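You operate a simulated robot arm through the tools that you are given. There is no shell and no other tool.

The job below is to be done with a simulated robot arm. You get a single attempt, and the scene is never put back.

Task
Demagnetise the two blanks with filings on HIGH and lay them back.
Fine: knob back to LOW and switch off afterwards; leave the clean blank where it is.

The check looks at the end state, three seconds after you hand in, the way a careful person would. Anything else that was tipped, shoved, dropped, spilled or broken makes it a failure.

Robot
A 6-joint arm with a two-finger parallel gripper, fixed in place. Base frame: the origin is at the foot of the arm, x ahead of it, y to its left, z up; the work surface is at about z = 76. Readings come in cm, degrees, newtons and seconds.
With the tool pointing down near the work surface it reaches from about 26 to 68 cm from the base axis. Its first joint turns from -66.0 to 66.0 degrees. Payload 2.9 kg.
The tool frame sits at the grasp point between the pads (the TCP): z along the fingers, y along the line on which they close. The tips reach 3 cm beyond it. Largest opening 11 cm; finger width 2, thickness 1; the body of the gripper, 4.8 by 11.2 cm, starts 5.5 cm behind the TCP.
Orientation is that of the tool frame in the base frame, as [roll, pitch, yaw] about the fixed x, y, z axes, in that order (R = Rz(yaw) Ry(pitch) Rx(roll)). With the fingers straight down and closing along the base's y, the tool's x points along the base's -x, its y along +y and its z along -z.

Tools
- The arm moves only by the tool step_arm. Its argument "deltas" is a list of rows, each an object of numbers (a shift or turn left out is 0, a gripper value left out holds the last): "x", "y", "z": the shift along the base's x, y, z in units of 500 mm (1.0 is 500 mm); "wx", "wy", "wz": the turn, a rotation vector about the base's x, y, z in units of 120 degrees (1.0 is 120 degrees); "claw": the gripper command, from -1 (shut) to 1 (fully open), values between in proportion. In form: [{"x": .., "y": .., "z": .., "wx": .., "wy": .., "wz": .., "claw": ..}, ...]. A call has 1 to 20 rows; each row is the pose to reach, as a shift and turn from the pose commanded when the call began. A call with a number of a shift or a turn outside -1 to 1 is refused whole. A row lasts 0.2 s, in which the tool goes at most 5 cm and 8.6 degrees; a call with a longer step from one row to the next is refused whole, and so is a gripper value outside its range. Where a pose cannot be reached the arm comes as near as it can. A force on the tool above 40 N (or 10 N above the force at the start of the call, whichever is more), or a blocked arm, ends the call early, and 0.2 s more pass. The fingers move at their own pace (about 10.8 cm/s each) and stop on an object; they squeeze with about 44 N. The grip force told is the motor's: it shows also when the fingers shut on nothing. Time passes only in rows, and 0.2 s behind the last, so rows that repeat a pose let the fingers close. It gives the time, the measured TCP pose, the force on the tool (base axes), the opening and the grip force at its end, in the units of the frame above (readings bear some noise), with the torque about the TCP (base axes, N m) and any sound that the robot's microphone picked up.
- Cameras (640 x 400 px; columns grow to the right, rows downward): "scene" is fixed at [3.85, 42.17, 140.35]; the picture's right is [-0.93, -0.37, 0.00], its down [-0.18, 0.44, -0.88] and it looks along [0.33, -0.82, -0.47] (base axes); focal length 310 px, centre (320, 200). "wrist" rides on the gripper at [7.2, 1.7, -10.3] in the tool frame; the picture's right is [-0.23, 0.97, 0.00], its down [-0.76, -0.18, -0.62] and it looks along [-0.61, -0.14, 0.78] (tool axes); focal length 222 px, centre (320, 200). There is no depth. A picture from a camera that has moved, and an enlarged one, comes with that camera's place and axes in the base frame and with its lens. The place of the scene camera against the robot may be out by one fixed shift of up to 2.5 cm in any direction.
- snapshot(camera): a new picture of that camera. No time passes.
- enlarge(camera, box): a new picture of the part [left, top, right, bottom] of that camera's present view, enlarged. No time passes.
- close_job(): hands the job in; it is judged then, once.

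Places have to be worked out from the pictures, the camera data and where the tool is seen. Open the gripper and draw the arm clear of the work before you hand the job in, unless the task says otherwise.

The tools are called as a command line: name --argument value ..., lists and objects as JSON in quotes. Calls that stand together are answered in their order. step_arm: Moves the arm, as the interface text tells. Its arguments: {"type":"object","properties":{"deltas":{"type":"array","items":{"type":"object","properties":{"x":{"type":"number"},"y":{"type":"number"},"z":{"type":"number"},"wx":{"type":"number"},"wy":{"type":"number"},"wz":{"type":"number"},"claw":{"type":"number"}}}}},"required":["deltas"]} The other tools are called the same way: snapshot (camera) takes a picture; enlarge (camera, box) takes an enlarged picture of a part of a camera's view; close_job () hands the job in.

At the start:

```text
time_s: 0.0
tcp_pos: [39.71, -30.64, 113.37]
ee_rot: [180.0, 0.0, 180.0]
force: [-0.1, 0.1, -0.2]
torque: [-0.02, -0.01, -0.01]
gripper_width: 11.0
gripper_force: 0.0
```

scene: 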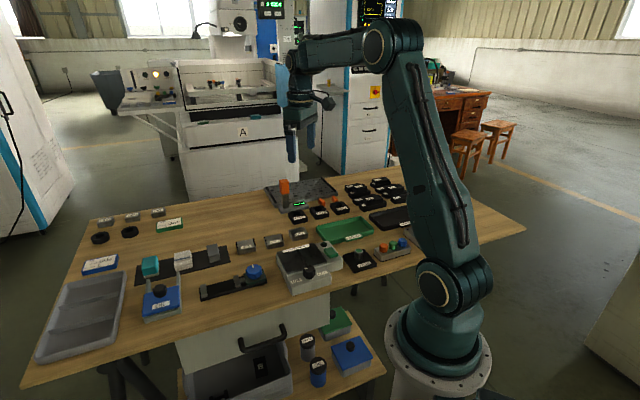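
wrist: 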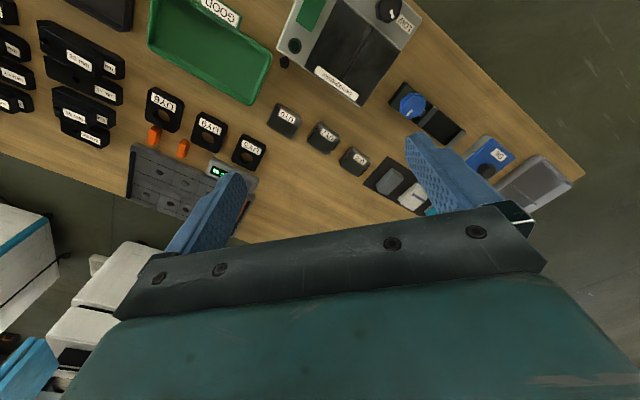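

I'll start by looking closely at the work surface in both cameras to identify the demagnetiser, the blanks and the knob.

enlarge --camera "scene" --box '[230, 170, 430, 295]'

enlarge --camera "scene" --box '[80, 200, 280, 325]'

enlarge --camera "wrist" --box '[230, 0, 470, 150]'

enlarge --camera "wrist" --box '[0, 0, 280, 200]'

```text
3.20 times, centred on (330, 232) of scene
camera zoom: at [3.85, 42.17, 140.35], right [-0.93, -0.37, 0.0], down [-0.18, 0.44, -0.88], along [0.33, -0.82, -0.47], focal length 993 px, centre (288, 96)
```

zoom: 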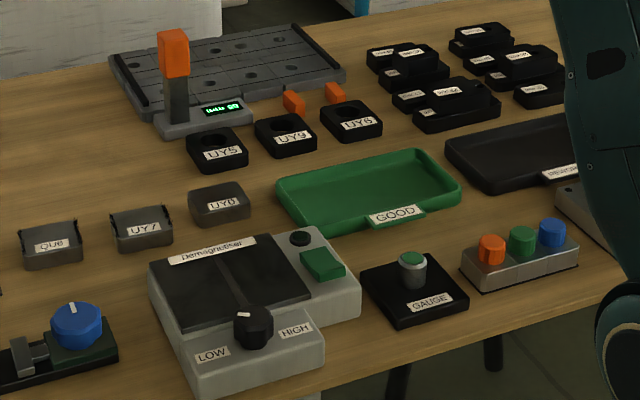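

```text
3.20 times, centred on (180, 262) of scene
camera zoom: at [3.85, 42.17, 140.35], right [-0.93, -0.37, 0.0], down [-0.18, 0.44, -0.88], along [0.33, -0.82, -0.47], focal length 993 px, centre (768, 0)
```

zoom: 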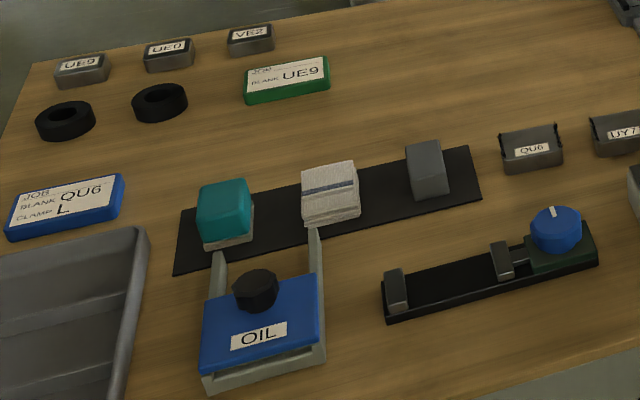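

```text
2.67 times, centred on (350, 75) of wrist
camera zoom: at [32.4, -28.92, 123.81], right [0.23, 0.97, 0.0], down [0.76, -0.18, 0.62], along [0.61, -0.14, -0.78], focal length 592 px, centre (240, 533)
```

zoom: 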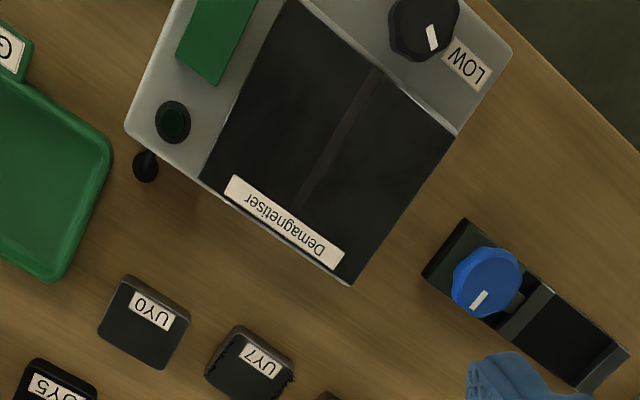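

```text
2.00 times, centred on (140, 100) of wrist
camera zoom: at [32.4, -28.92, 123.81], right [0.23, 0.97, 0.0], down [0.76, -0.18, 0.62], along [0.61, -0.14, -0.78], focal length 444 px, centre (680, 400)
```

zoom: 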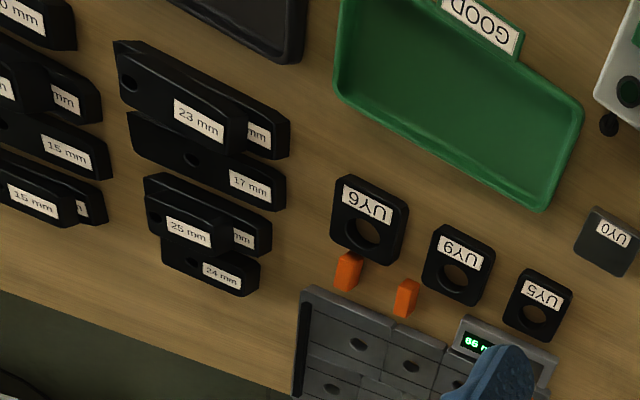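

The wrist view shows three grey blanks (QU6, UY7, UY0) and the demagnetiser near (38, -25). UY7 seems to have a fuzzy edge. I'll bring the wrist camera closer to the demagnetiser, staying well above everything.

step_arm --deltas '[{"x": -0.04, "y": 0.025, "z": -0.04}, {"x": -0.08, "y": 0.05, "z": -0.08}, {"x": -0.12, "y": 0.08, "z": -0.12}, {"x": -0.16, "y": 0.11, "z": -0.17}, {"x": -0.2, "y": 0.13, "z": -0.22}, {"x": -0.24, "y": 0.15, "z": -0.27}, {"x": -0.26, "y": 0.15, "z": -0.3}]'

snapshot --camera "wrist"

snapshot --camera "scene"

```text
time_s: 1.6
tcp_pos: [26.6, -22.98, 98.43]
ee_rot: [-180.0, 0.0, 179.9]
force: [0.0, -0.7, 0.0]
torque: [-0.01, -0.02, 0.03]
gripper_width: 11.0
gripper_force: 0.1
```

```text
taken
camera wrist: at [19.33, -21.45, 108.81], right [0.23, 0.97, 0.0], down [0.76, -0.18, 0.62], along [0.61, -0.14, -0.78], focal length 222 px, centre (320, 200)
```

wrist: 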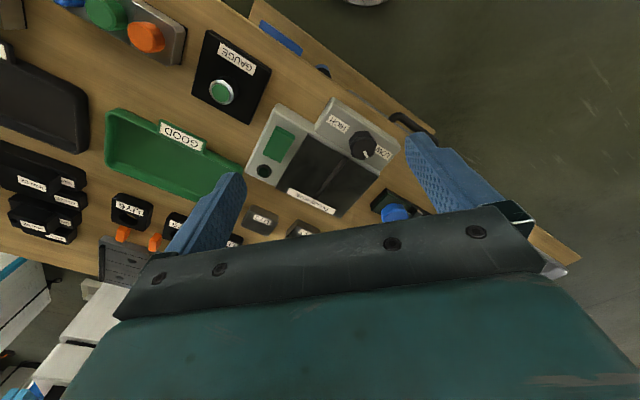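

```text
taken
```

scene: 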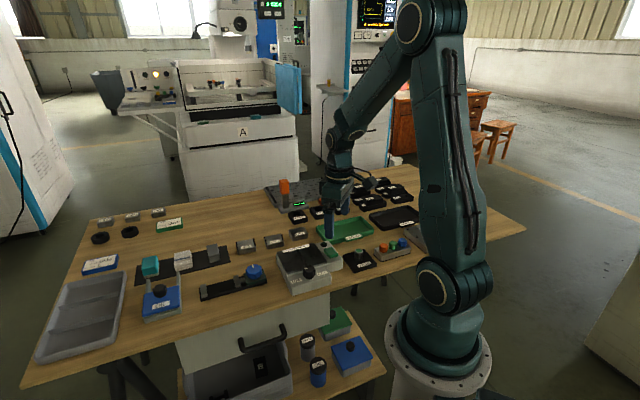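

enlarge --camera "wrist" --box '[235, 90, 435, 240]'

enlarge --camera "scene" --box '[230, 225, 350, 300]'

```text
2.67 times, centred on (335, 165) of wrist
camera zoom: at [19.33, -21.45, 108.81], right [0.23, 0.97, 0.0], down [0.76, -0.18, 0.62], along [0.61, -0.14, -0.78], focal length 592 px, centre (280, 293)
```

zoom: 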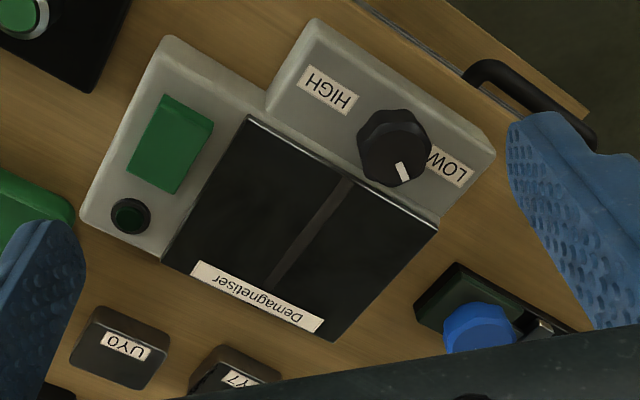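

```text
5.33 times, centred on (290, 262) of scene
camera zoom: at [3.85, 42.17, 140.35], right [-0.93, -0.37, 0.0], down [-0.18, 0.44, -0.88], along [0.33, -0.82, -0.47], focal length 1654 px, centre (480, -133)
```

zoom: 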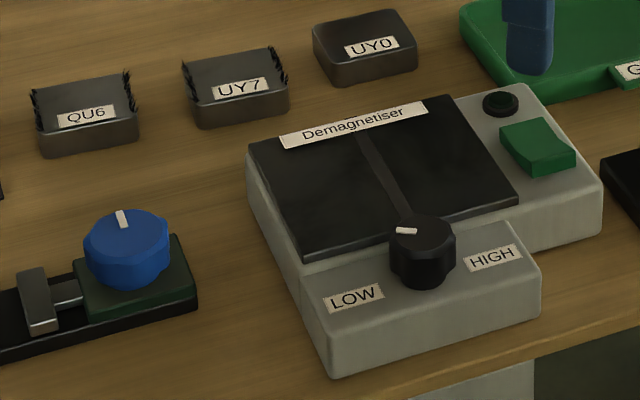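

QU6 and UY7 carry filings at their ends and UY0 is clean. I'll enlarge the switch, lamp and knob to read their present states.

enlarge --camera "wrist" --box '[250, 110, 330, 180]'

enlarge --camera "wrist" --box '[310, 90, 420, 170]'

enlarge --camera "scene" --box '[290, 235, 350, 290]'

```text
5.71 times, centred on (290, 145) of wrist
camera zoom: at [19.33, -21.45, 108.81], right [0.23, 0.97, 0.0], down [0.76, -0.18, 0.62], along [0.61, -0.14, -0.78], focal length 1269 px, centre (491, 514)
```

zoom: 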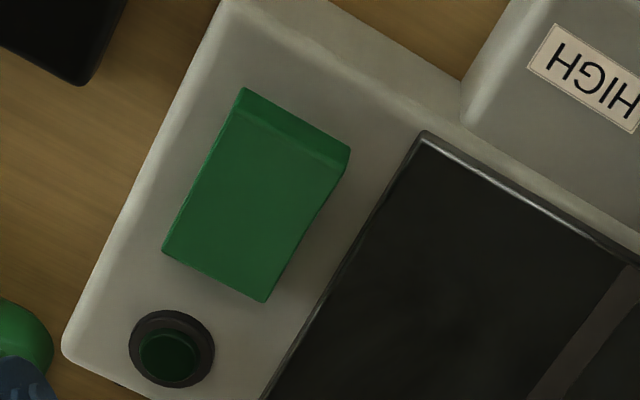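

```text
5.00 times, centred on (365, 130) of wrist
camera zoom: at [19.33, -21.45, 108.81], right [0.23, 0.97, 0.0], down [0.76, -0.18, 0.62], along [0.61, -0.14, -0.78], focal length 1111 px, centre (95, 550)
```

zoom: 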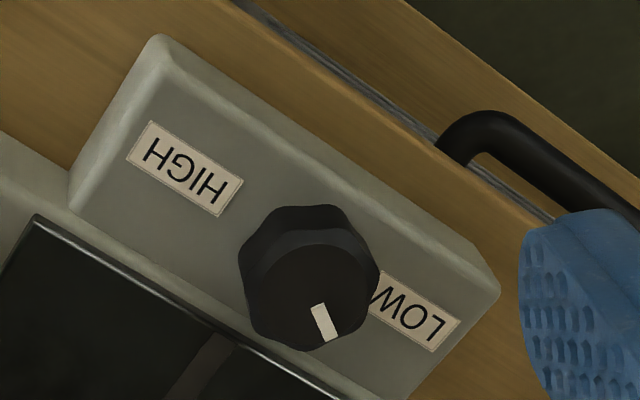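

```text
7.27 times, centred on (320, 262) of scene
camera zoom: at [3.85, 42.17, 140.35], right [-0.93, -0.37, 0.0], down [-0.18, 0.44, -0.88], along [0.33, -0.82, -0.47], focal length 2256 px, centre (320, -254)
```

zoom: 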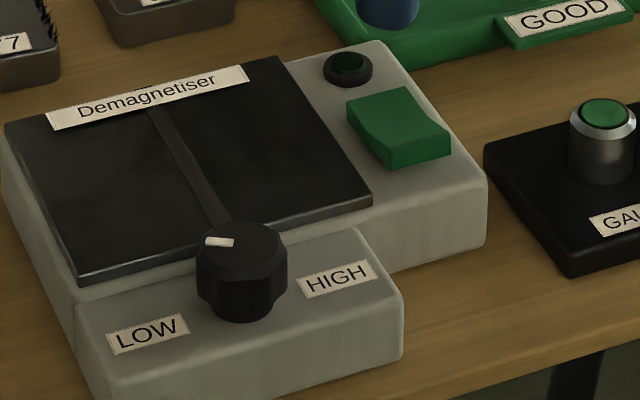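

The lamp is dark, the rocker is down at its lamp end with the front end raised (off), and the knob points to LOW. I put the knob near (33.1, -18.9) with its top at z≈82.3. Next I'll move to measure the three blanks more accurately.

step_arm --deltas '[{"x": 0.08, "y": -0.04, "z": 0}, {"x": 0.16, "y": -0.08, "z": -0.02}, {"x": 0.22, "y": -0.12, "z": -0.04}, {"x": 0.24, "y": -0.14, "z": -0.05}, {"x": 0.24, "y": -0.14, "z": -0.05}]'

snapshot --camera "wrist"

enlarge --camera "wrist" --box '[240, 90, 400, 210]'

```text
time_s: 2.8
tcp_pos: [38.68, -30.01, 95.81]
ee_rot: [180.0, 0.0, -180.0]
force: [1.1, -0.5, -0.2]
torque: [0.0, 0.01, 0.0]
gripper_width: 11.0
gripper_force: 0.0
```

```text
taken
camera wrist: at [31.45, -28.39, 106.23], right [0.23, 0.97, 0.0], down [0.76, -0.18, 0.62], along [0.61, -0.14, -0.78], focal length 222 px, centre (320, 200)
```

wrist: 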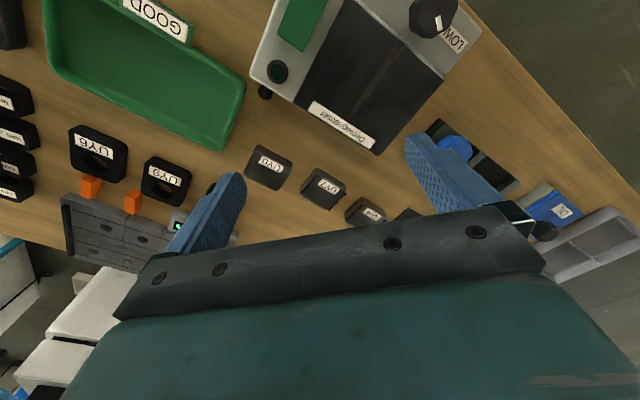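

```text
3.33 times, centred on (320, 150) of wrist
camera zoom: at [31.45, -28.39, 106.23], right [0.23, 0.97, 0.0], down [0.76, -0.18, 0.62], along [0.61, -0.14, -0.78], focal length 740 px, centre (320, 367)
```

zoom: 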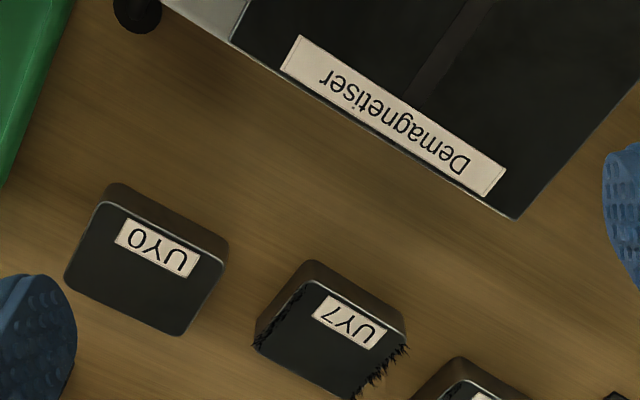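

The blanks lie in a row at 45° to the base axes. I'll turn the tool by +45° to line up with the table and look at the blanks from over the UY0 side, still well above them.

step_arm --deltas '[{"x": 0.0, "y": -0.03, "wz": 0.0625}, {"x": 0.01, "y": -0.06, "wz": 0.125}, {"x": 0.02, "y": -0.1, "wz": 0.1875}, {"x": 0.03, "y": -0.14, "wz": 0.25}, {"x": 0.04, "y": -0.17, "wz": 0.3125}, {"x": 0.04, "y": -0.18, "wz": 0.375}, {"x": 0.04, "y": -0.18, "wz": 0.375}]'

snapshot --camera "wrist"

enlarge --camera "wrist" --box '[240, 90, 400, 210]'

```text
time_s: 4.4
tcp_pos: [40.79, -39.08, 95.97]
ee_rot: [-180.0, 0.1, -134.9]
force: [-1.3, 0.3, 0.2]
torque: [-0.01, 0.0, 0.0]
gripper_width: 11.01
gripper_force: 0.1
```

```text
taken
camera wrist: at [34.4, -43.06, 106.31], right [-0.53, 0.85, 0.0], down [0.66, 0.41, 0.62], along [0.53, 0.33, -0.78], focal length 222 px, centre (320, 200)
```

wrist: 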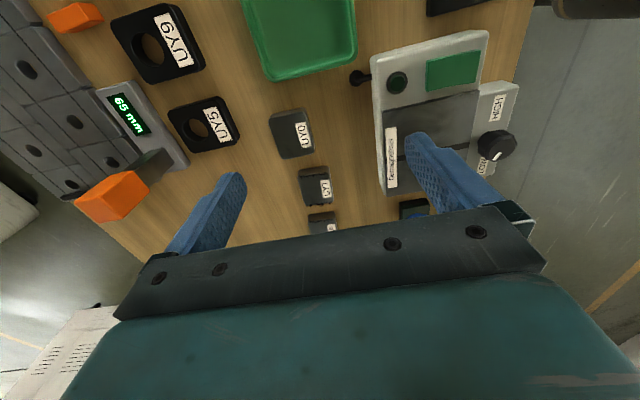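

```text
3.33 times, centred on (320, 150) of wrist
camera zoom: at [34.4, -43.06, 106.31], right [-0.53, 0.85, 0.0], down [0.66, 0.41, 0.62], along [0.53, 0.33, -0.78], focal length 740 px, centre (320, 367)
```

zoom: 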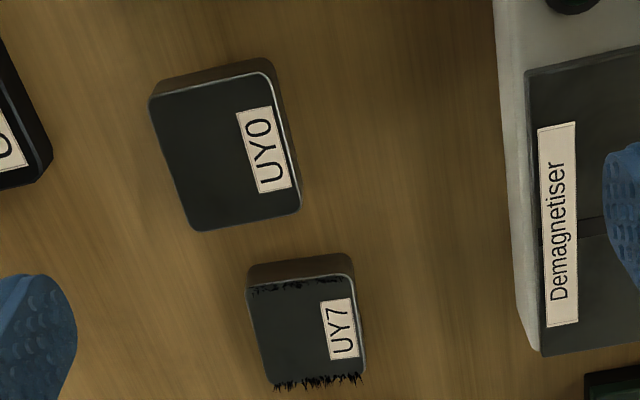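

UY7's top triangulates to about (52.2, -32.7, 78.0), turned about 40°, and measures roughly 4.6 × 5.8 × 2 cm. From this same pose I'll enlarge the knob, switch and QU6.

enlarge --camera "wrist" --box '[380, 30, 540, 190]'

enlarge --camera "wrist" --box '[280, 150, 360, 240]'

```text
2.50 times, centred on (460, 110) of wrist
camera zoom: at [34.4, -43.06, 106.31], right [-0.53, 0.85, 0.0], down [0.66, 0.41, 0.62], along [0.53, 0.33, -0.78], focal length 555 px, centre (-30, 425)
```

zoom: 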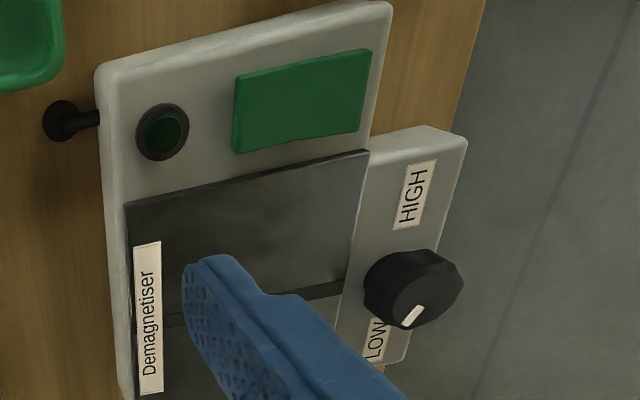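

```text
4.44 times, centred on (320, 195) of wrist
camera zoom: at [34.4, -43.06, 106.31], right [-0.53, 0.85, 0.0], down [0.66, 0.41, 0.62], along [0.53, 0.33, -0.78], focal length 987 px, centre (320, 222)
```

zoom: 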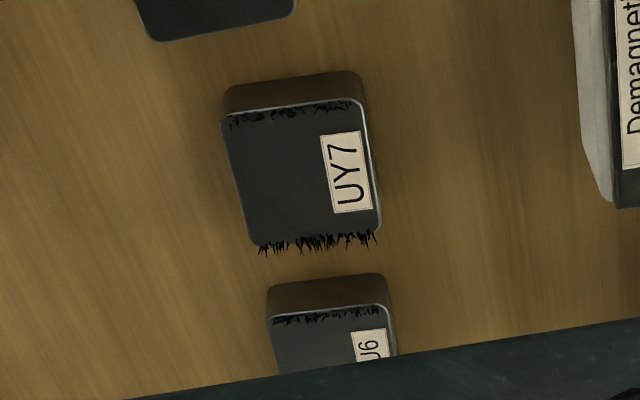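

The knob centre checks out at about (33.0, -19.0) from this view too. I'll carry the gripper over it at a safe height with the fingers partly closed to about 5 cm, then look before going down.

step_arm --deltas '[{"x": -0.025, "y": 0.067, "z": 0, "claw": -0.09}, {"x": -0.05, "y": 0.134, "z": 0}, {"x": -0.076, "y": 0.202, "z": 0}, {"x": -0.102, "y": 0.27, "z": 0}, {"x": -0.128, "y": 0.337, "z": -0.02}, {"x": -0.153, "y": 0.404, "z": -0.06}, {"x": -0.153, "y": 0.404, "z": -0.117}, {"x": -0.153, "y": 0.404, "z": -0.117}]'

snapshot --camera "wrist"

enlarge --camera "scene" --box '[260, 200, 380, 300]'

```text
time_s: 6.2
tcp_pos: [32.9, -18.88, 89.97]
ee_rot: [180.0, 0.0, -135.0]
force: [0.3, 0.0, -0.7]
torque: [0.01, 0.0, -0.01]
gripper_width: 5.02
gripper_force: 0.1
```

```text
taken
camera wrist: at [26.61, -22.83, 100.49], right [-0.53, 0.85, 0.0], down [0.66, 0.41, 0.62], along [0.53, 0.33, -0.78], focal length 222 px, centre (320, 200)
```

wrist: 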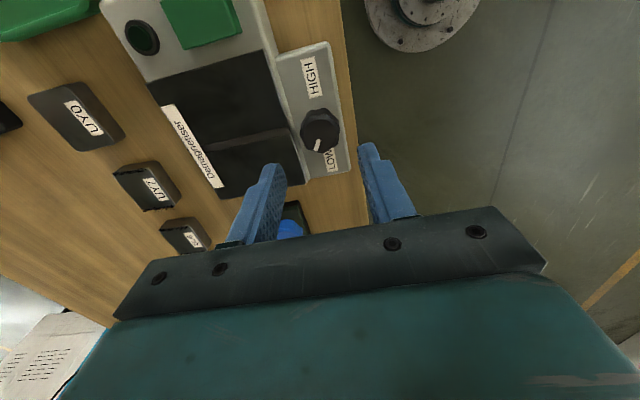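

```text
4.00 times, centred on (320, 250) of scene
camera zoom: at [3.85, 42.17, 140.35], right [-0.93, -0.37, 0.0], down [-0.18, 0.44, -0.88], along [0.33, -0.82, -0.47], focal length 1241 px, centre (320, 0)
```

zoom: 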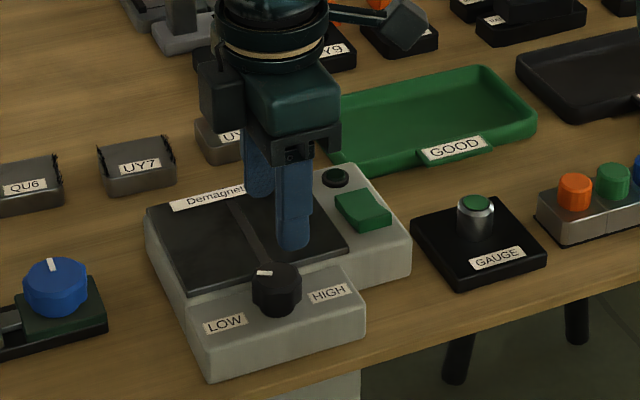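

I'll enlarge the knob from this nearer view to fix its centre before descending.

enlarge --camera "wrist" --box '[270, 90, 370, 180]'

```text
4.44 times, centred on (320, 135) of wrist
camera zoom: at [26.61, -22.83, 100.49], right [-0.53, 0.85, 0.0], down [0.66, 0.41, 0.62], along [0.53, 0.33, -0.78], focal length 987 px, centre (320, 489)
```

zoom: 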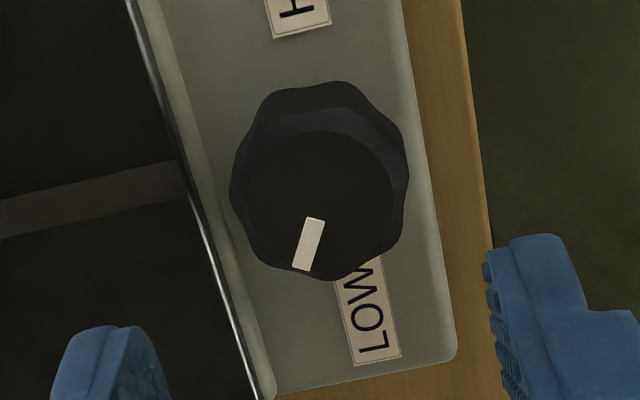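

The knob centre is confirmed at (33.1, -18.85). I'll descend so the tips stop at about z = 81, above the plate, and then close on the knob.

step_arm --deltas '[{"y": 0.001, "z": -0.04}, {"y": 0.001, "z": -0.08}, {"y": 0.001, "z": -0.1}, {"y": 0.001, "z": -0.12}, {"y": 0.001, "z": -0.12}]'

snapshot --camera "wrist"

enlarge --camera "scene" --box '[260, 210, 360, 300]'

```text
time_s: 7.4
tcp_pos: [32.96, -18.76, 83.97]
ee_rot: [-179.9, 0.0, -135.0]
force: [0.5, -0.2, 0.6]
torque: [0.02, 0.0, 0.0]
gripper_width: 5.01
gripper_force: 0.0
```

```text
taken
camera wrist: at [26.71, -22.81, 94.42], right [-0.53, 0.85, 0.0], down [0.66, 0.41, 0.62], along [0.53, 0.33, -0.78], focal length 222 px, centre (320, 200)
```

wrist: 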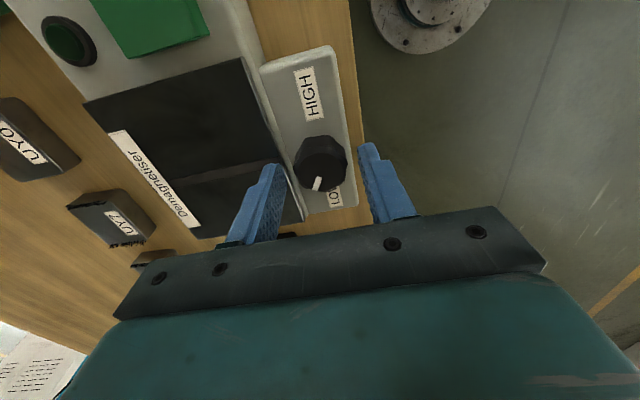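

```text
4.44 times, centred on (310, 255) of scene
camera zoom: at [3.85, 42.17, 140.35], right [-0.93, -0.37, 0.0], down [-0.18, 0.44, -0.88], along [0.33, -0.82, -0.47], focal length 1379 px, centre (364, -44)
```

zoom: 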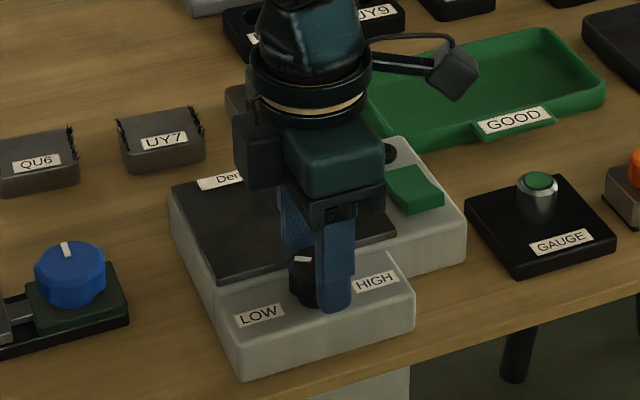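

The fingers straddle the knob. I'll close gently in place and check the grip.

step_arm --deltas '[{"claw": -0.4}, {"claw": -0.6}, {"claw": -1}, {"claw": -1}]'

snapshot --camera "wrist"

```text
time_s: 8.4
tcp_pos: [32.91, -18.82, 84.04]
ee_rot: [179.8, 0.0, -135.0]
force: [-2.9, 2.9, -2.2]
torque: [0.1, 0.03, -0.03]
gripper_width: 3.34
gripper_force: 44.7
```

```text
taken
camera wrist: at [26.68, -22.79, 94.42], right [-0.53, 0.85, 0.0], down [0.66, 0.41, 0.62], along [0.53, 0.33, -0.78], focal length 222 px, centre (320, 200)
```

wrist: 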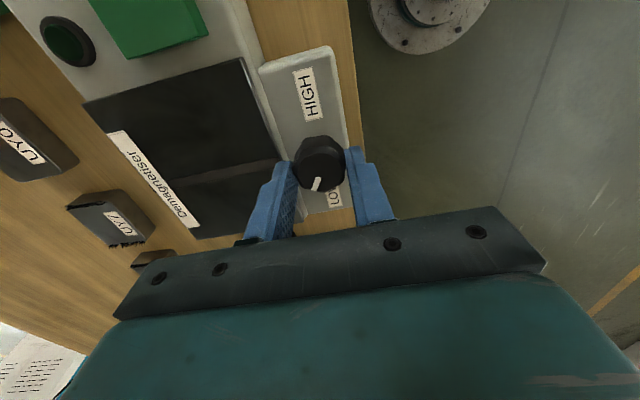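

I have a firm grip on the knob (3.34 cm wide) with little side force. I'll turn it clockwise, as seen from above, towards HIGH and look at it partway.

step_arm --deltas '[{"wz": -0.06}, {"wz": -0.12}, {"wz": -0.18}, {"wz": -0.24}, {"wz": -0.3}, {"wz": -0.36}, {"wz": -0.42}, {"wz": -0.48}, {"wz": -0.54}, {"wz": -0.6}, {"wz": -0.6}]'

snapshot --camera "wrist"

enlarge --camera "scene" --box '[260, 210, 360, 300]'

```text
time_s: 10.8
tcp_pos: [32.91, -18.74, 83.95]
ee_rot: [-179.9, -0.2, 152.9]
force: [-1.8, -4.2, -14.7]
torque: [0.45, 0.93, -0.02]
gripper_width: 3.37
gripper_force: 45.3
```

```text
taken
camera wrist: at [27.31, -14.08, 94.43], right [0.65, 0.76, 0.0], down [0.6, -0.51, 0.62], along [0.48, -0.4, -0.78], focal length 222 px, centre (320, 200)
```

wrist: 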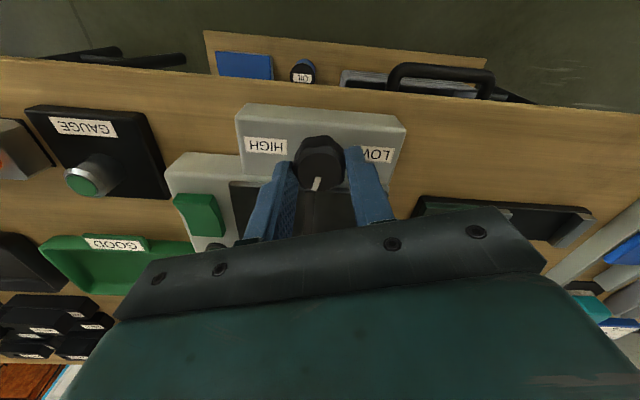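

```text
4.44 times, centred on (310, 255) of scene
camera zoom: at [3.86, 42.15, 140.35], right [-0.93, -0.37, 0.0], down [-0.18, 0.44, -0.88], along [0.33, -0.82, -0.47], focal length 1379 px, centre (364, -44)
```

zoom: 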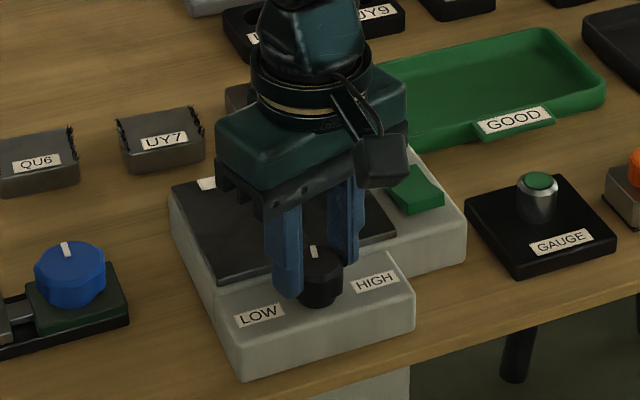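

The knob is following, and its pointer is now near the middle. I'll keep turning towards HIGH in smaller amounts and watch the torque and listen for clicks.

step_arm --deltas '[{"wz": -0.05}, {"wz": -0.1}, {"wz": -0.15}, {"wz": -0.15}]'

enlarge --camera "wrist" --box '[230, 90, 410, 210]'

enlarge --camera "scene" --box '[270, 230, 350, 290]'

```text
time_s: 11.8
tcp_pos: [32.94, -18.78, 84.2]
ee_rot: [179.9, -0.1, 135.0]
force: [-5.4, -5.1, -17.2]
torque: [-0.17, -0.01, 0.01]
gripper_width: 3.35
gripper_force: 45.2
```

```text
3.33 times, centred on (320, 150) of wrist
camera zoom: at [29.06, -12.56, 94.43], right [0.85, 0.53, 0.0], down [0.41, -0.66, 0.62], along [0.33, -0.53, -0.78], focal length 740 px, centre (320, 367)
```

zoom: 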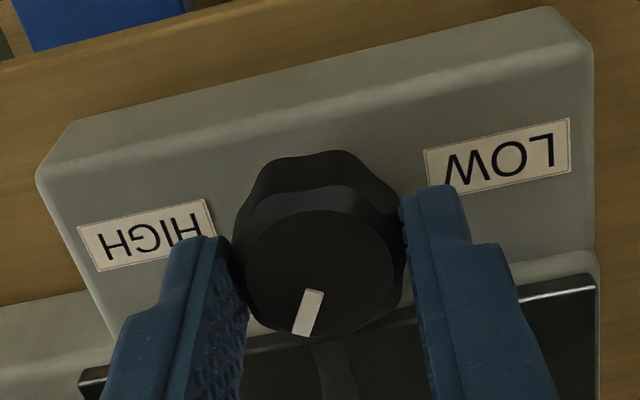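

```text
6.67 times, centred on (310, 260) of scene
camera zoom: at [3.85, 42.15, 140.35], right [-0.93, -0.37, 0.0], down [-0.18, 0.44, -0.88], along [0.33, -0.82, -0.47], focal length 2068 px, centre (387, -200)
```

zoom: 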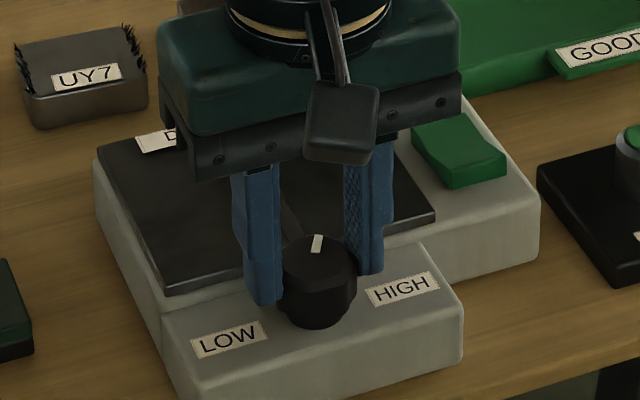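

The pointer has turned 90° with no stop felt. HIGH should be the mirror of LOW about the middle line, so I'll go on in small steps and feel for the end stop.

step_arm --deltas '[{"wz": -0.04}, {"wz": -0.08}, {"wz": -0.08}]'

enlarge --camera "wrist" --box '[230, 90, 410, 210]'

enlarge --camera "scene" --box '[270, 230, 350, 290]'

```text
time_s: 12.6
tcp_pos: [33.02, -18.75, 84.0]
ee_rot: [-179.9, 0.1, 125.3]
force: [-6.4, -5.0, -22.4]
torque: [-0.78, -0.28, 0.0]
gripper_width: 3.35
gripper_force: 44.8
```

```text
3.33 times, centred on (320, 150) of wrist
camera zoom: at [30.17, -12.0, 94.43], right [0.93, 0.38, 0.0], down [0.3, -0.72, 0.62], along [0.23, -0.58, -0.78], focal length 740 px, centre (320, 367)
```

zoom: 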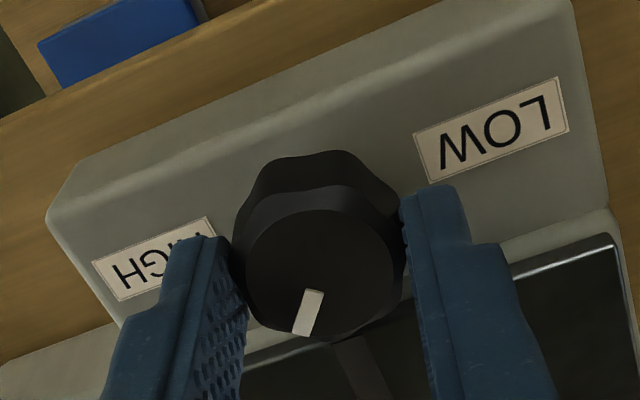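

```text
6.67 times, centred on (310, 260) of scene
camera zoom: at [3.85, 42.15, 140.35], right [-0.93, -0.37, 0.0], down [-0.18, 0.44, -0.88], along [0.33, -0.82, -0.47], focal length 2068 px, centre (387, -200)
```

zoom: 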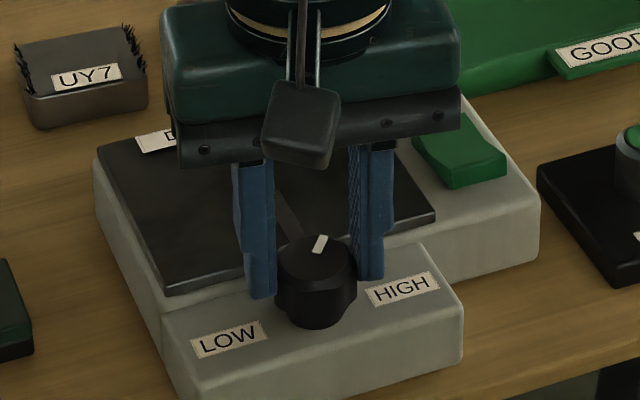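

No stop yet, and the grip has wound up a vertical load of about 22 N. I'll release the knob to see where it settles and clear that load.

step_arm --deltas '[{"claw": -0.2}, {"claw": -0.1}, {"claw": -0.1}]'

enlarge --camera "wrist" --box '[230, 90, 410, 210]'

enlarge --camera "scene" --box '[270, 230, 350, 290]'

```text
time_s: 13.4
tcp_pos: [32.97, -18.81, 84.09]
ee_rot: [179.9, -0.1, 125.4]
force: [0.3, 0.3, 0.0]
torque: [0.01, 0.01, 0.0]
gripper_width: 4.97
gripper_force: 0.1
```

```text
3.33 times, centred on (320, 150) of wrist
camera zoom: at [30.19, -11.98, 94.47], right [0.93, 0.38, 0.0], down [0.3, -0.72, 0.62], along [0.24, -0.58, -0.78], focal length 740 px, centre (320, 367)
```

zoom: 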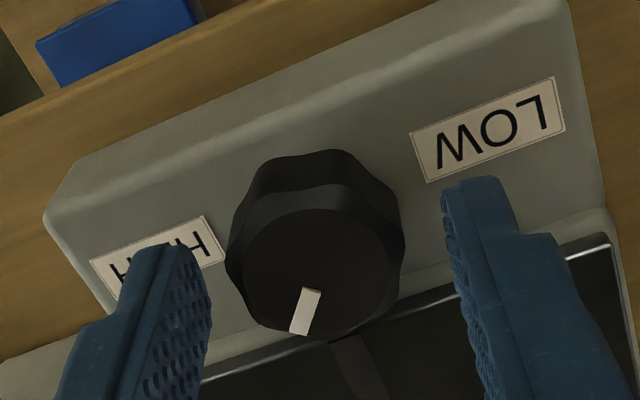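

```text
6.67 times, centred on (310, 260) of scene
camera zoom: at [3.85, 42.17, 140.35], right [-0.93, -0.37, 0.0], down [-0.18, 0.44, -0.88], along [0.33, -0.82, -0.47], focal length 2068 px, centre (387, -200)
```

zoom: 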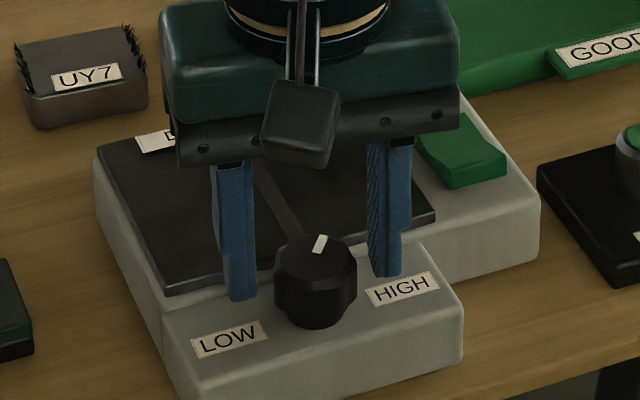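

The pointer stays put at about -84° in base terms (roughly 40° right of the device's centre line), while LOW was about 60° left of it. I'll regrip and keep turning towards the stop.

step_arm --deltas '[{"claw": -0.5}, {"claw": -1}, {"claw": -1}, {"wz": -0.04}, {"wz": -0.08}, {"wz": -0.12}, {"wz": -0.16}, {"wz": -0.16}]'

enlarge --camera "wrist" --box '[230, 90, 410, 210]'

enlarge --camera "scene" --box '[270, 230, 350, 290]'

```text
time_s: 15.2
tcp_pos: [33.01, -18.91, 84.03]
ee_rot: [180.0, 0.0, 106.2]
force: [-4.6, -8.0, 5.9]
torque: [0.68, 0.4, -0.03]
gripper_width: 3.35
gripper_force: 45.1
```

```text
3.33 times, centred on (320, 150) of wrist
camera zoom: at [32.57, -11.46, 94.46], right [1.0, 0.05, 0.0], down [0.04, -0.78, 0.62], along [0.03, -0.62, -0.78], focal length 740 px, centre (320, 367)
```

zoom: 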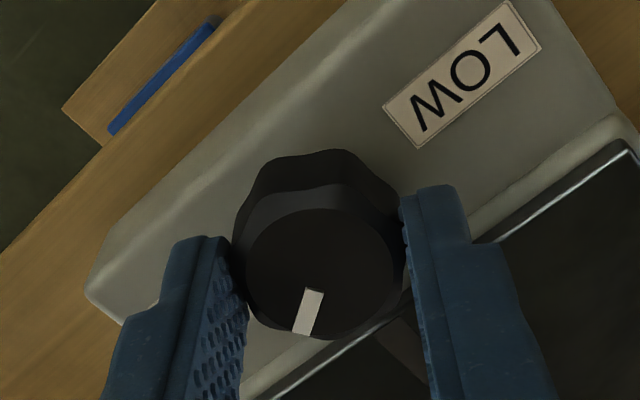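

```text
6.67 times, centred on (310, 260) of scene
camera zoom: at [3.83, 42.15, 140.35], right [-0.93, -0.37, 0.0], down [-0.18, 0.44, -0.88], along [0.33, -0.82, -0.47], focal length 2068 px, centre (387, -200)
```

zoom: 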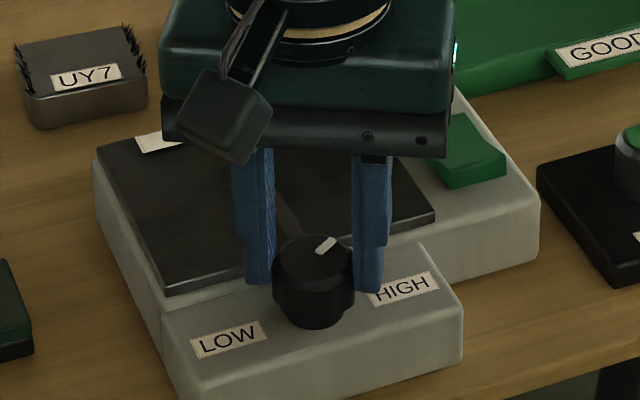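

The total turn is about 119°, so the pointer is roughly the mirror of LOW. I'll nudge it a little further to see whether there is a stop.

step_arm --deltas '[{"wz": -0.03}, {"wz": -0.06}, {"wz": -0.06}]'

enlarge --camera "wrist" --box '[230, 90, 410, 210]'

enlarge --camera "scene" --box '[270, 230, 350, 290]'

```text
time_s: 16.0
tcp_pos: [32.9, -18.73, 83.96]
ee_rot: [179.9, 0.0, 99.0]
force: [-6.5, -4.7, 4.5]
torque: [-0.49, 0.1, 0.62]
gripper_width: 3.36
gripper_force: 44.9
```

```text
3.33 times, centred on (320, 150) of wrist
camera zoom: at [33.48, -11.42, 94.47], right [1.0, -0.07, 0.0], down [-0.06, -0.78, 0.62], along [-0.04, -0.62, -0.78], focal length 740 px, centre (320, 367)
```

zoom: 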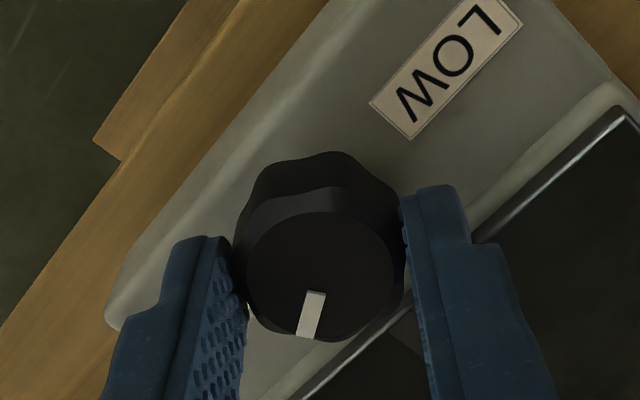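

```text
6.67 times, centred on (310, 260) of scene
camera zoom: at [3.83, 42.17, 140.35], right [-0.93, -0.37, 0.0], down [-0.18, 0.44, -0.88], along [0.33, -0.82, -0.47], focal length 2068 px, centre (387, -200)
```

zoom: 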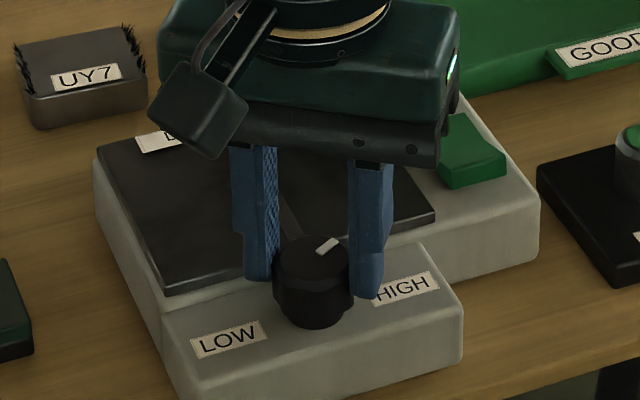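

Torque about the vertical rose to 0.6 N m, so the knob is at its HIGH stop. I'll ease off slightly, release, rise, and move above the front end of the rocker with the fingers shut.

step_arm --deltas '[{"wz": 0.01}, {"wz": 0.01, "claw": -0.1}, {"wz": 0.01, "claw": -0.1}, {"wz": 0.01, "z": 0.06}, {"wz": 0.01, "z": 0.12}, {"x": -0.02, "y": -0.06, "wz": 0.07, "z": 0.14, "claw": -1}, {"x": -0.04, "y": -0.12, "wz": 0.13, "z": 0.14}, {"x": -0.06, "y": -0.18, "wz": 0.19, "z": 0.14}, {"x": -0.064, "y": -0.203, "wz": 0.25, "z": 0.14}, {"x": -0.064, "y": -0.203, "wz": 0.3, "z": 0.14}, {"x": -0.064, "y": -0.203, "wz": 0.3, "z": 0.1}, {"x": -0.064, "y": -0.203, "wz": 0.3, "z": 0.1}]'

snapshot --camera "wrist"

enlarge --camera "scene" --box '[270, 210, 370, 290]'

```text
time_s: 18.6
tcp_pos: [29.91, -28.95, 89.02]
ee_rot: [180.0, 0.0, 135.1]
force: [0.3, 0.5, 0.0]
torque: [-0.01, 0.0, 0.01]
gripper_width: 0.02
gripper_force: 37.2
```

```text
taken
camera wrist: at [25.88, -22.67, 99.46], right [0.85, 0.53, 0.0], down [0.41, -0.66, 0.62], along [0.33, -0.53, -0.78], focal length 222 px, centre (320, 200)
```

wrist: 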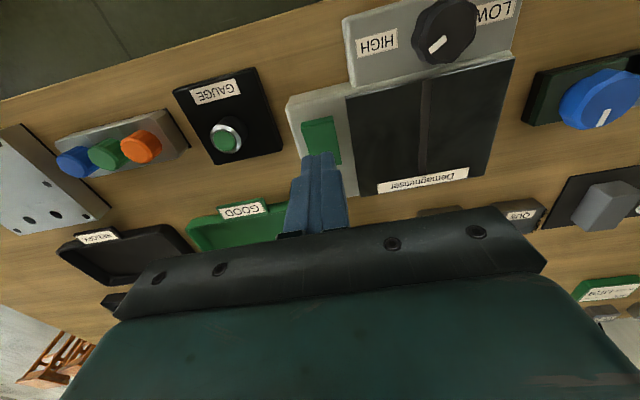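

```text
5.00 times, centred on (320, 250) of scene
camera zoom: at [3.85, 42.17, 140.35], right [-0.93, -0.37, 0.0], down [-0.18, 0.44, -0.88], along [0.33, -0.82, -0.47], focal length 1551 px, centre (320, -50)
```

zoom: 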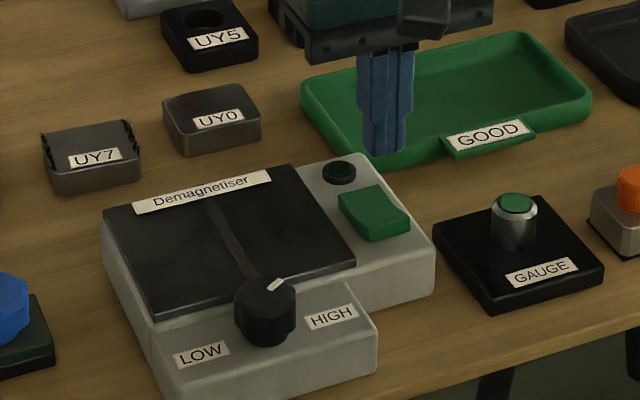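

The knob's pointer now aims to the HIGH side. I'll enlarge the switch in the wrist view to check the pressing point before descending.

enlarge --camera "wrist" --box '[270, 90, 370, 190]'

enlarge --camera "wrist" --box '[340, 0, 520, 80]'

```text
4.00 times, centred on (320, 140) of wrist
camera zoom: at [25.88, -22.67, 99.46], right [0.85, 0.53, 0.0], down [0.41, -0.66, 0.62], along [0.33, -0.53, -0.78], focal length 888 px, centre (320, 440)
```

zoom: 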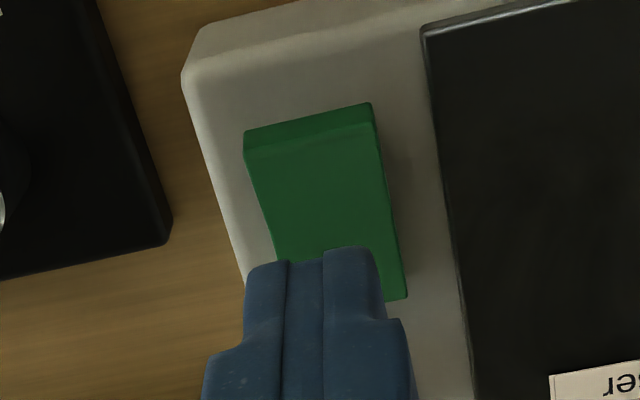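

```text
3.56 times, centred on (430, 40) of wrist
camera zoom: at [25.88, -22.67, 99.46], right [0.85, 0.53, 0.0], down [0.41, -0.66, 0.62], along [0.33, -0.53, -0.78], focal length 790 px, centre (-71, 769)
```

zoom: 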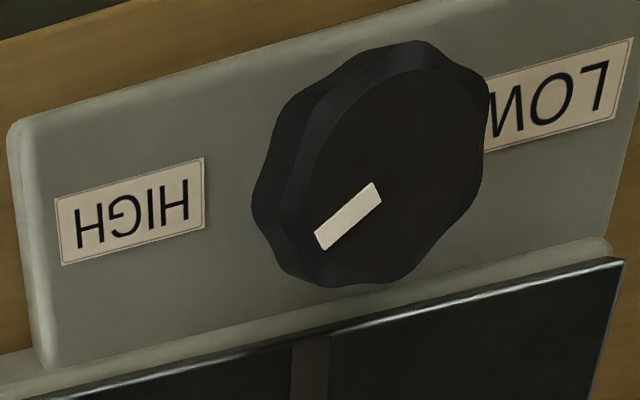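

The rocker's raised front edge triangulates to about (29.0, -28.2, 82.3). I'll shift slightly so the tips sit just inside that edge, come down to contact and press in small steps.

step_arm --deltas '[{"x": -0.004, "y": 0.005, "z": -0.03}, {"x": -0.004, "y": 0.005, "z": -0.064}, {"x": -0.004, "y": 0.005, "z": -0.07}, {"x": -0.004, "y": 0.005, "z": -0.076}, {"x": -0.004, "y": 0.005, "z": -0.08}, {"x": -0.004, "y": 0.005, "z": -0.08}]'

enlarge --camera "scene" --box '[280, 220, 360, 280]'

enlarge --camera "wrist" --box '[240, 90, 400, 210]'

```text
time_s: 20.0
tcp_pos: [29.67, -28.69, 84.93]
ee_rot: [180.0, 0.1, 135.0]
force: [0.1, -0.7, -0.2]
torque: [0.03, 0.01, -0.01]
gripper_width: 0.01
gripper_force: 37.6
```

```text
6.67 times, centred on (320, 250) of scene
camera zoom: at [3.85, 42.17, 140.35], right [-0.93, -0.37, 0.0], down [-0.18, 0.44, -0.88], along [0.33, -0.82, -0.47], focal length 2068 px, centre (320, -133)
```

zoom: 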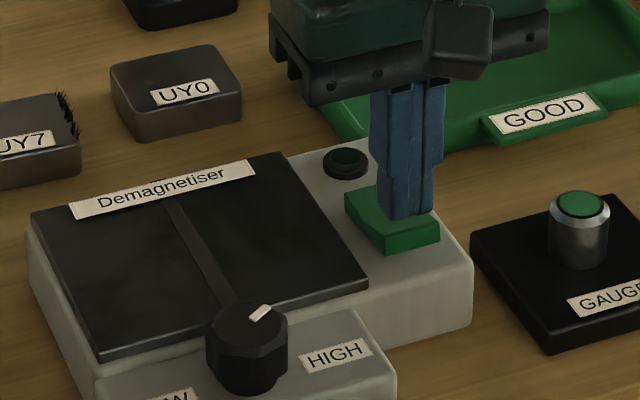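

```text
3.33 times, centred on (320, 150) of wrist
camera zoom: at [25.71, -22.46, 95.42], right [0.85, 0.53, 0.0], down [0.41, -0.66, 0.62], along [0.33, -0.53, -0.78], focal length 740 px, centre (320, 367)
```

zoom: 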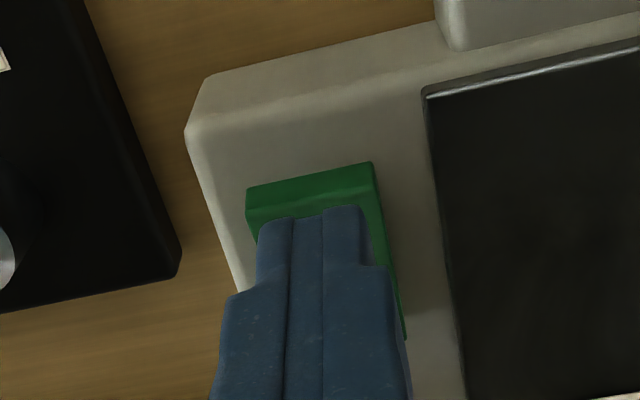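

There's no contact yet and the tips are well placed just inside the raised edge. I'll press down further in small steps.

step_arm --deltas '[{"z": -0.004}, {"z": -0.008}, {"z": -0.012}, {"z": -0.016}, {"z": -0.016}]'

enlarge --camera "scene" --box '[280, 220, 360, 280]'

```text
time_s: 21.2
tcp_pos: [29.6, -28.64, 84.21]
ee_rot: [179.9, -0.1, 135.0]
force: [-0.2, 0.2, 0.5]
torque: [0.05, 0.0, 0.01]
gripper_width: 0.0
gripper_force: 37.1
```

```text
6.67 times, centred on (320, 250) of scene
camera zoom: at [3.85, 42.17, 140.35], right [-0.93, -0.37, 0.0], down [-0.18, 0.44, -0.88], along [0.33, -0.82, -0.47], focal length 2068 px, centre (320, -133)
```

zoom: 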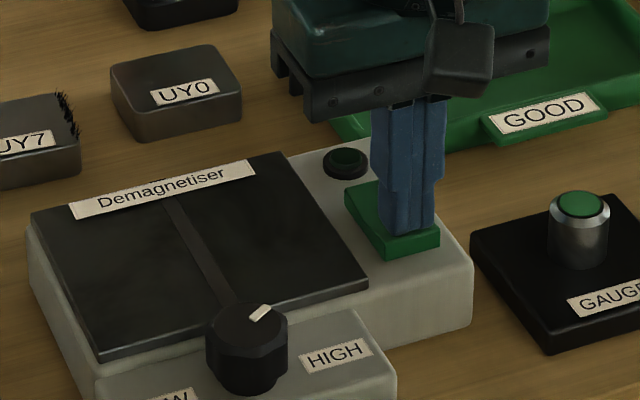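

The force is still about nil, so the rocker is only just being touched. I'll continue down.

step_arm --deltas '[{"z": -0.004}, {"z": -0.008}, {"z": -0.012}, {"z": -0.012}]'

enlarge --camera "scene" --box '[280, 220, 360, 280]'

```text
time_s: 21.8
tcp_pos: [29.61, -28.66, 84.04]
ee_rot: [-179.9, 0.1, 135.0]
force: [-2.3, 2.0, 7.5]
torque: [0.04, 0.06, 0.0]
gripper_width: 0.0
gripper_force: 38.1
heard: click
stopped in row 3: the force on the tool passed its limit at 46 N (the readings are from after the stop); the commanded pose is now the measured one
```

```text
6.67 times, centred on (320, 250) of scene
camera zoom: at [3.83, 42.18, 140.34], right [-0.93, -0.37, 0.0], down [-0.18, 0.44, -0.88], along [0.33, -0.82, -0.47], focal length 2068 px, centre (320, -133)
```

zoom: 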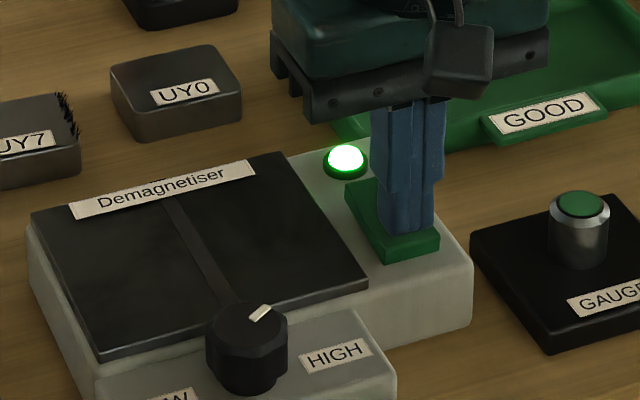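

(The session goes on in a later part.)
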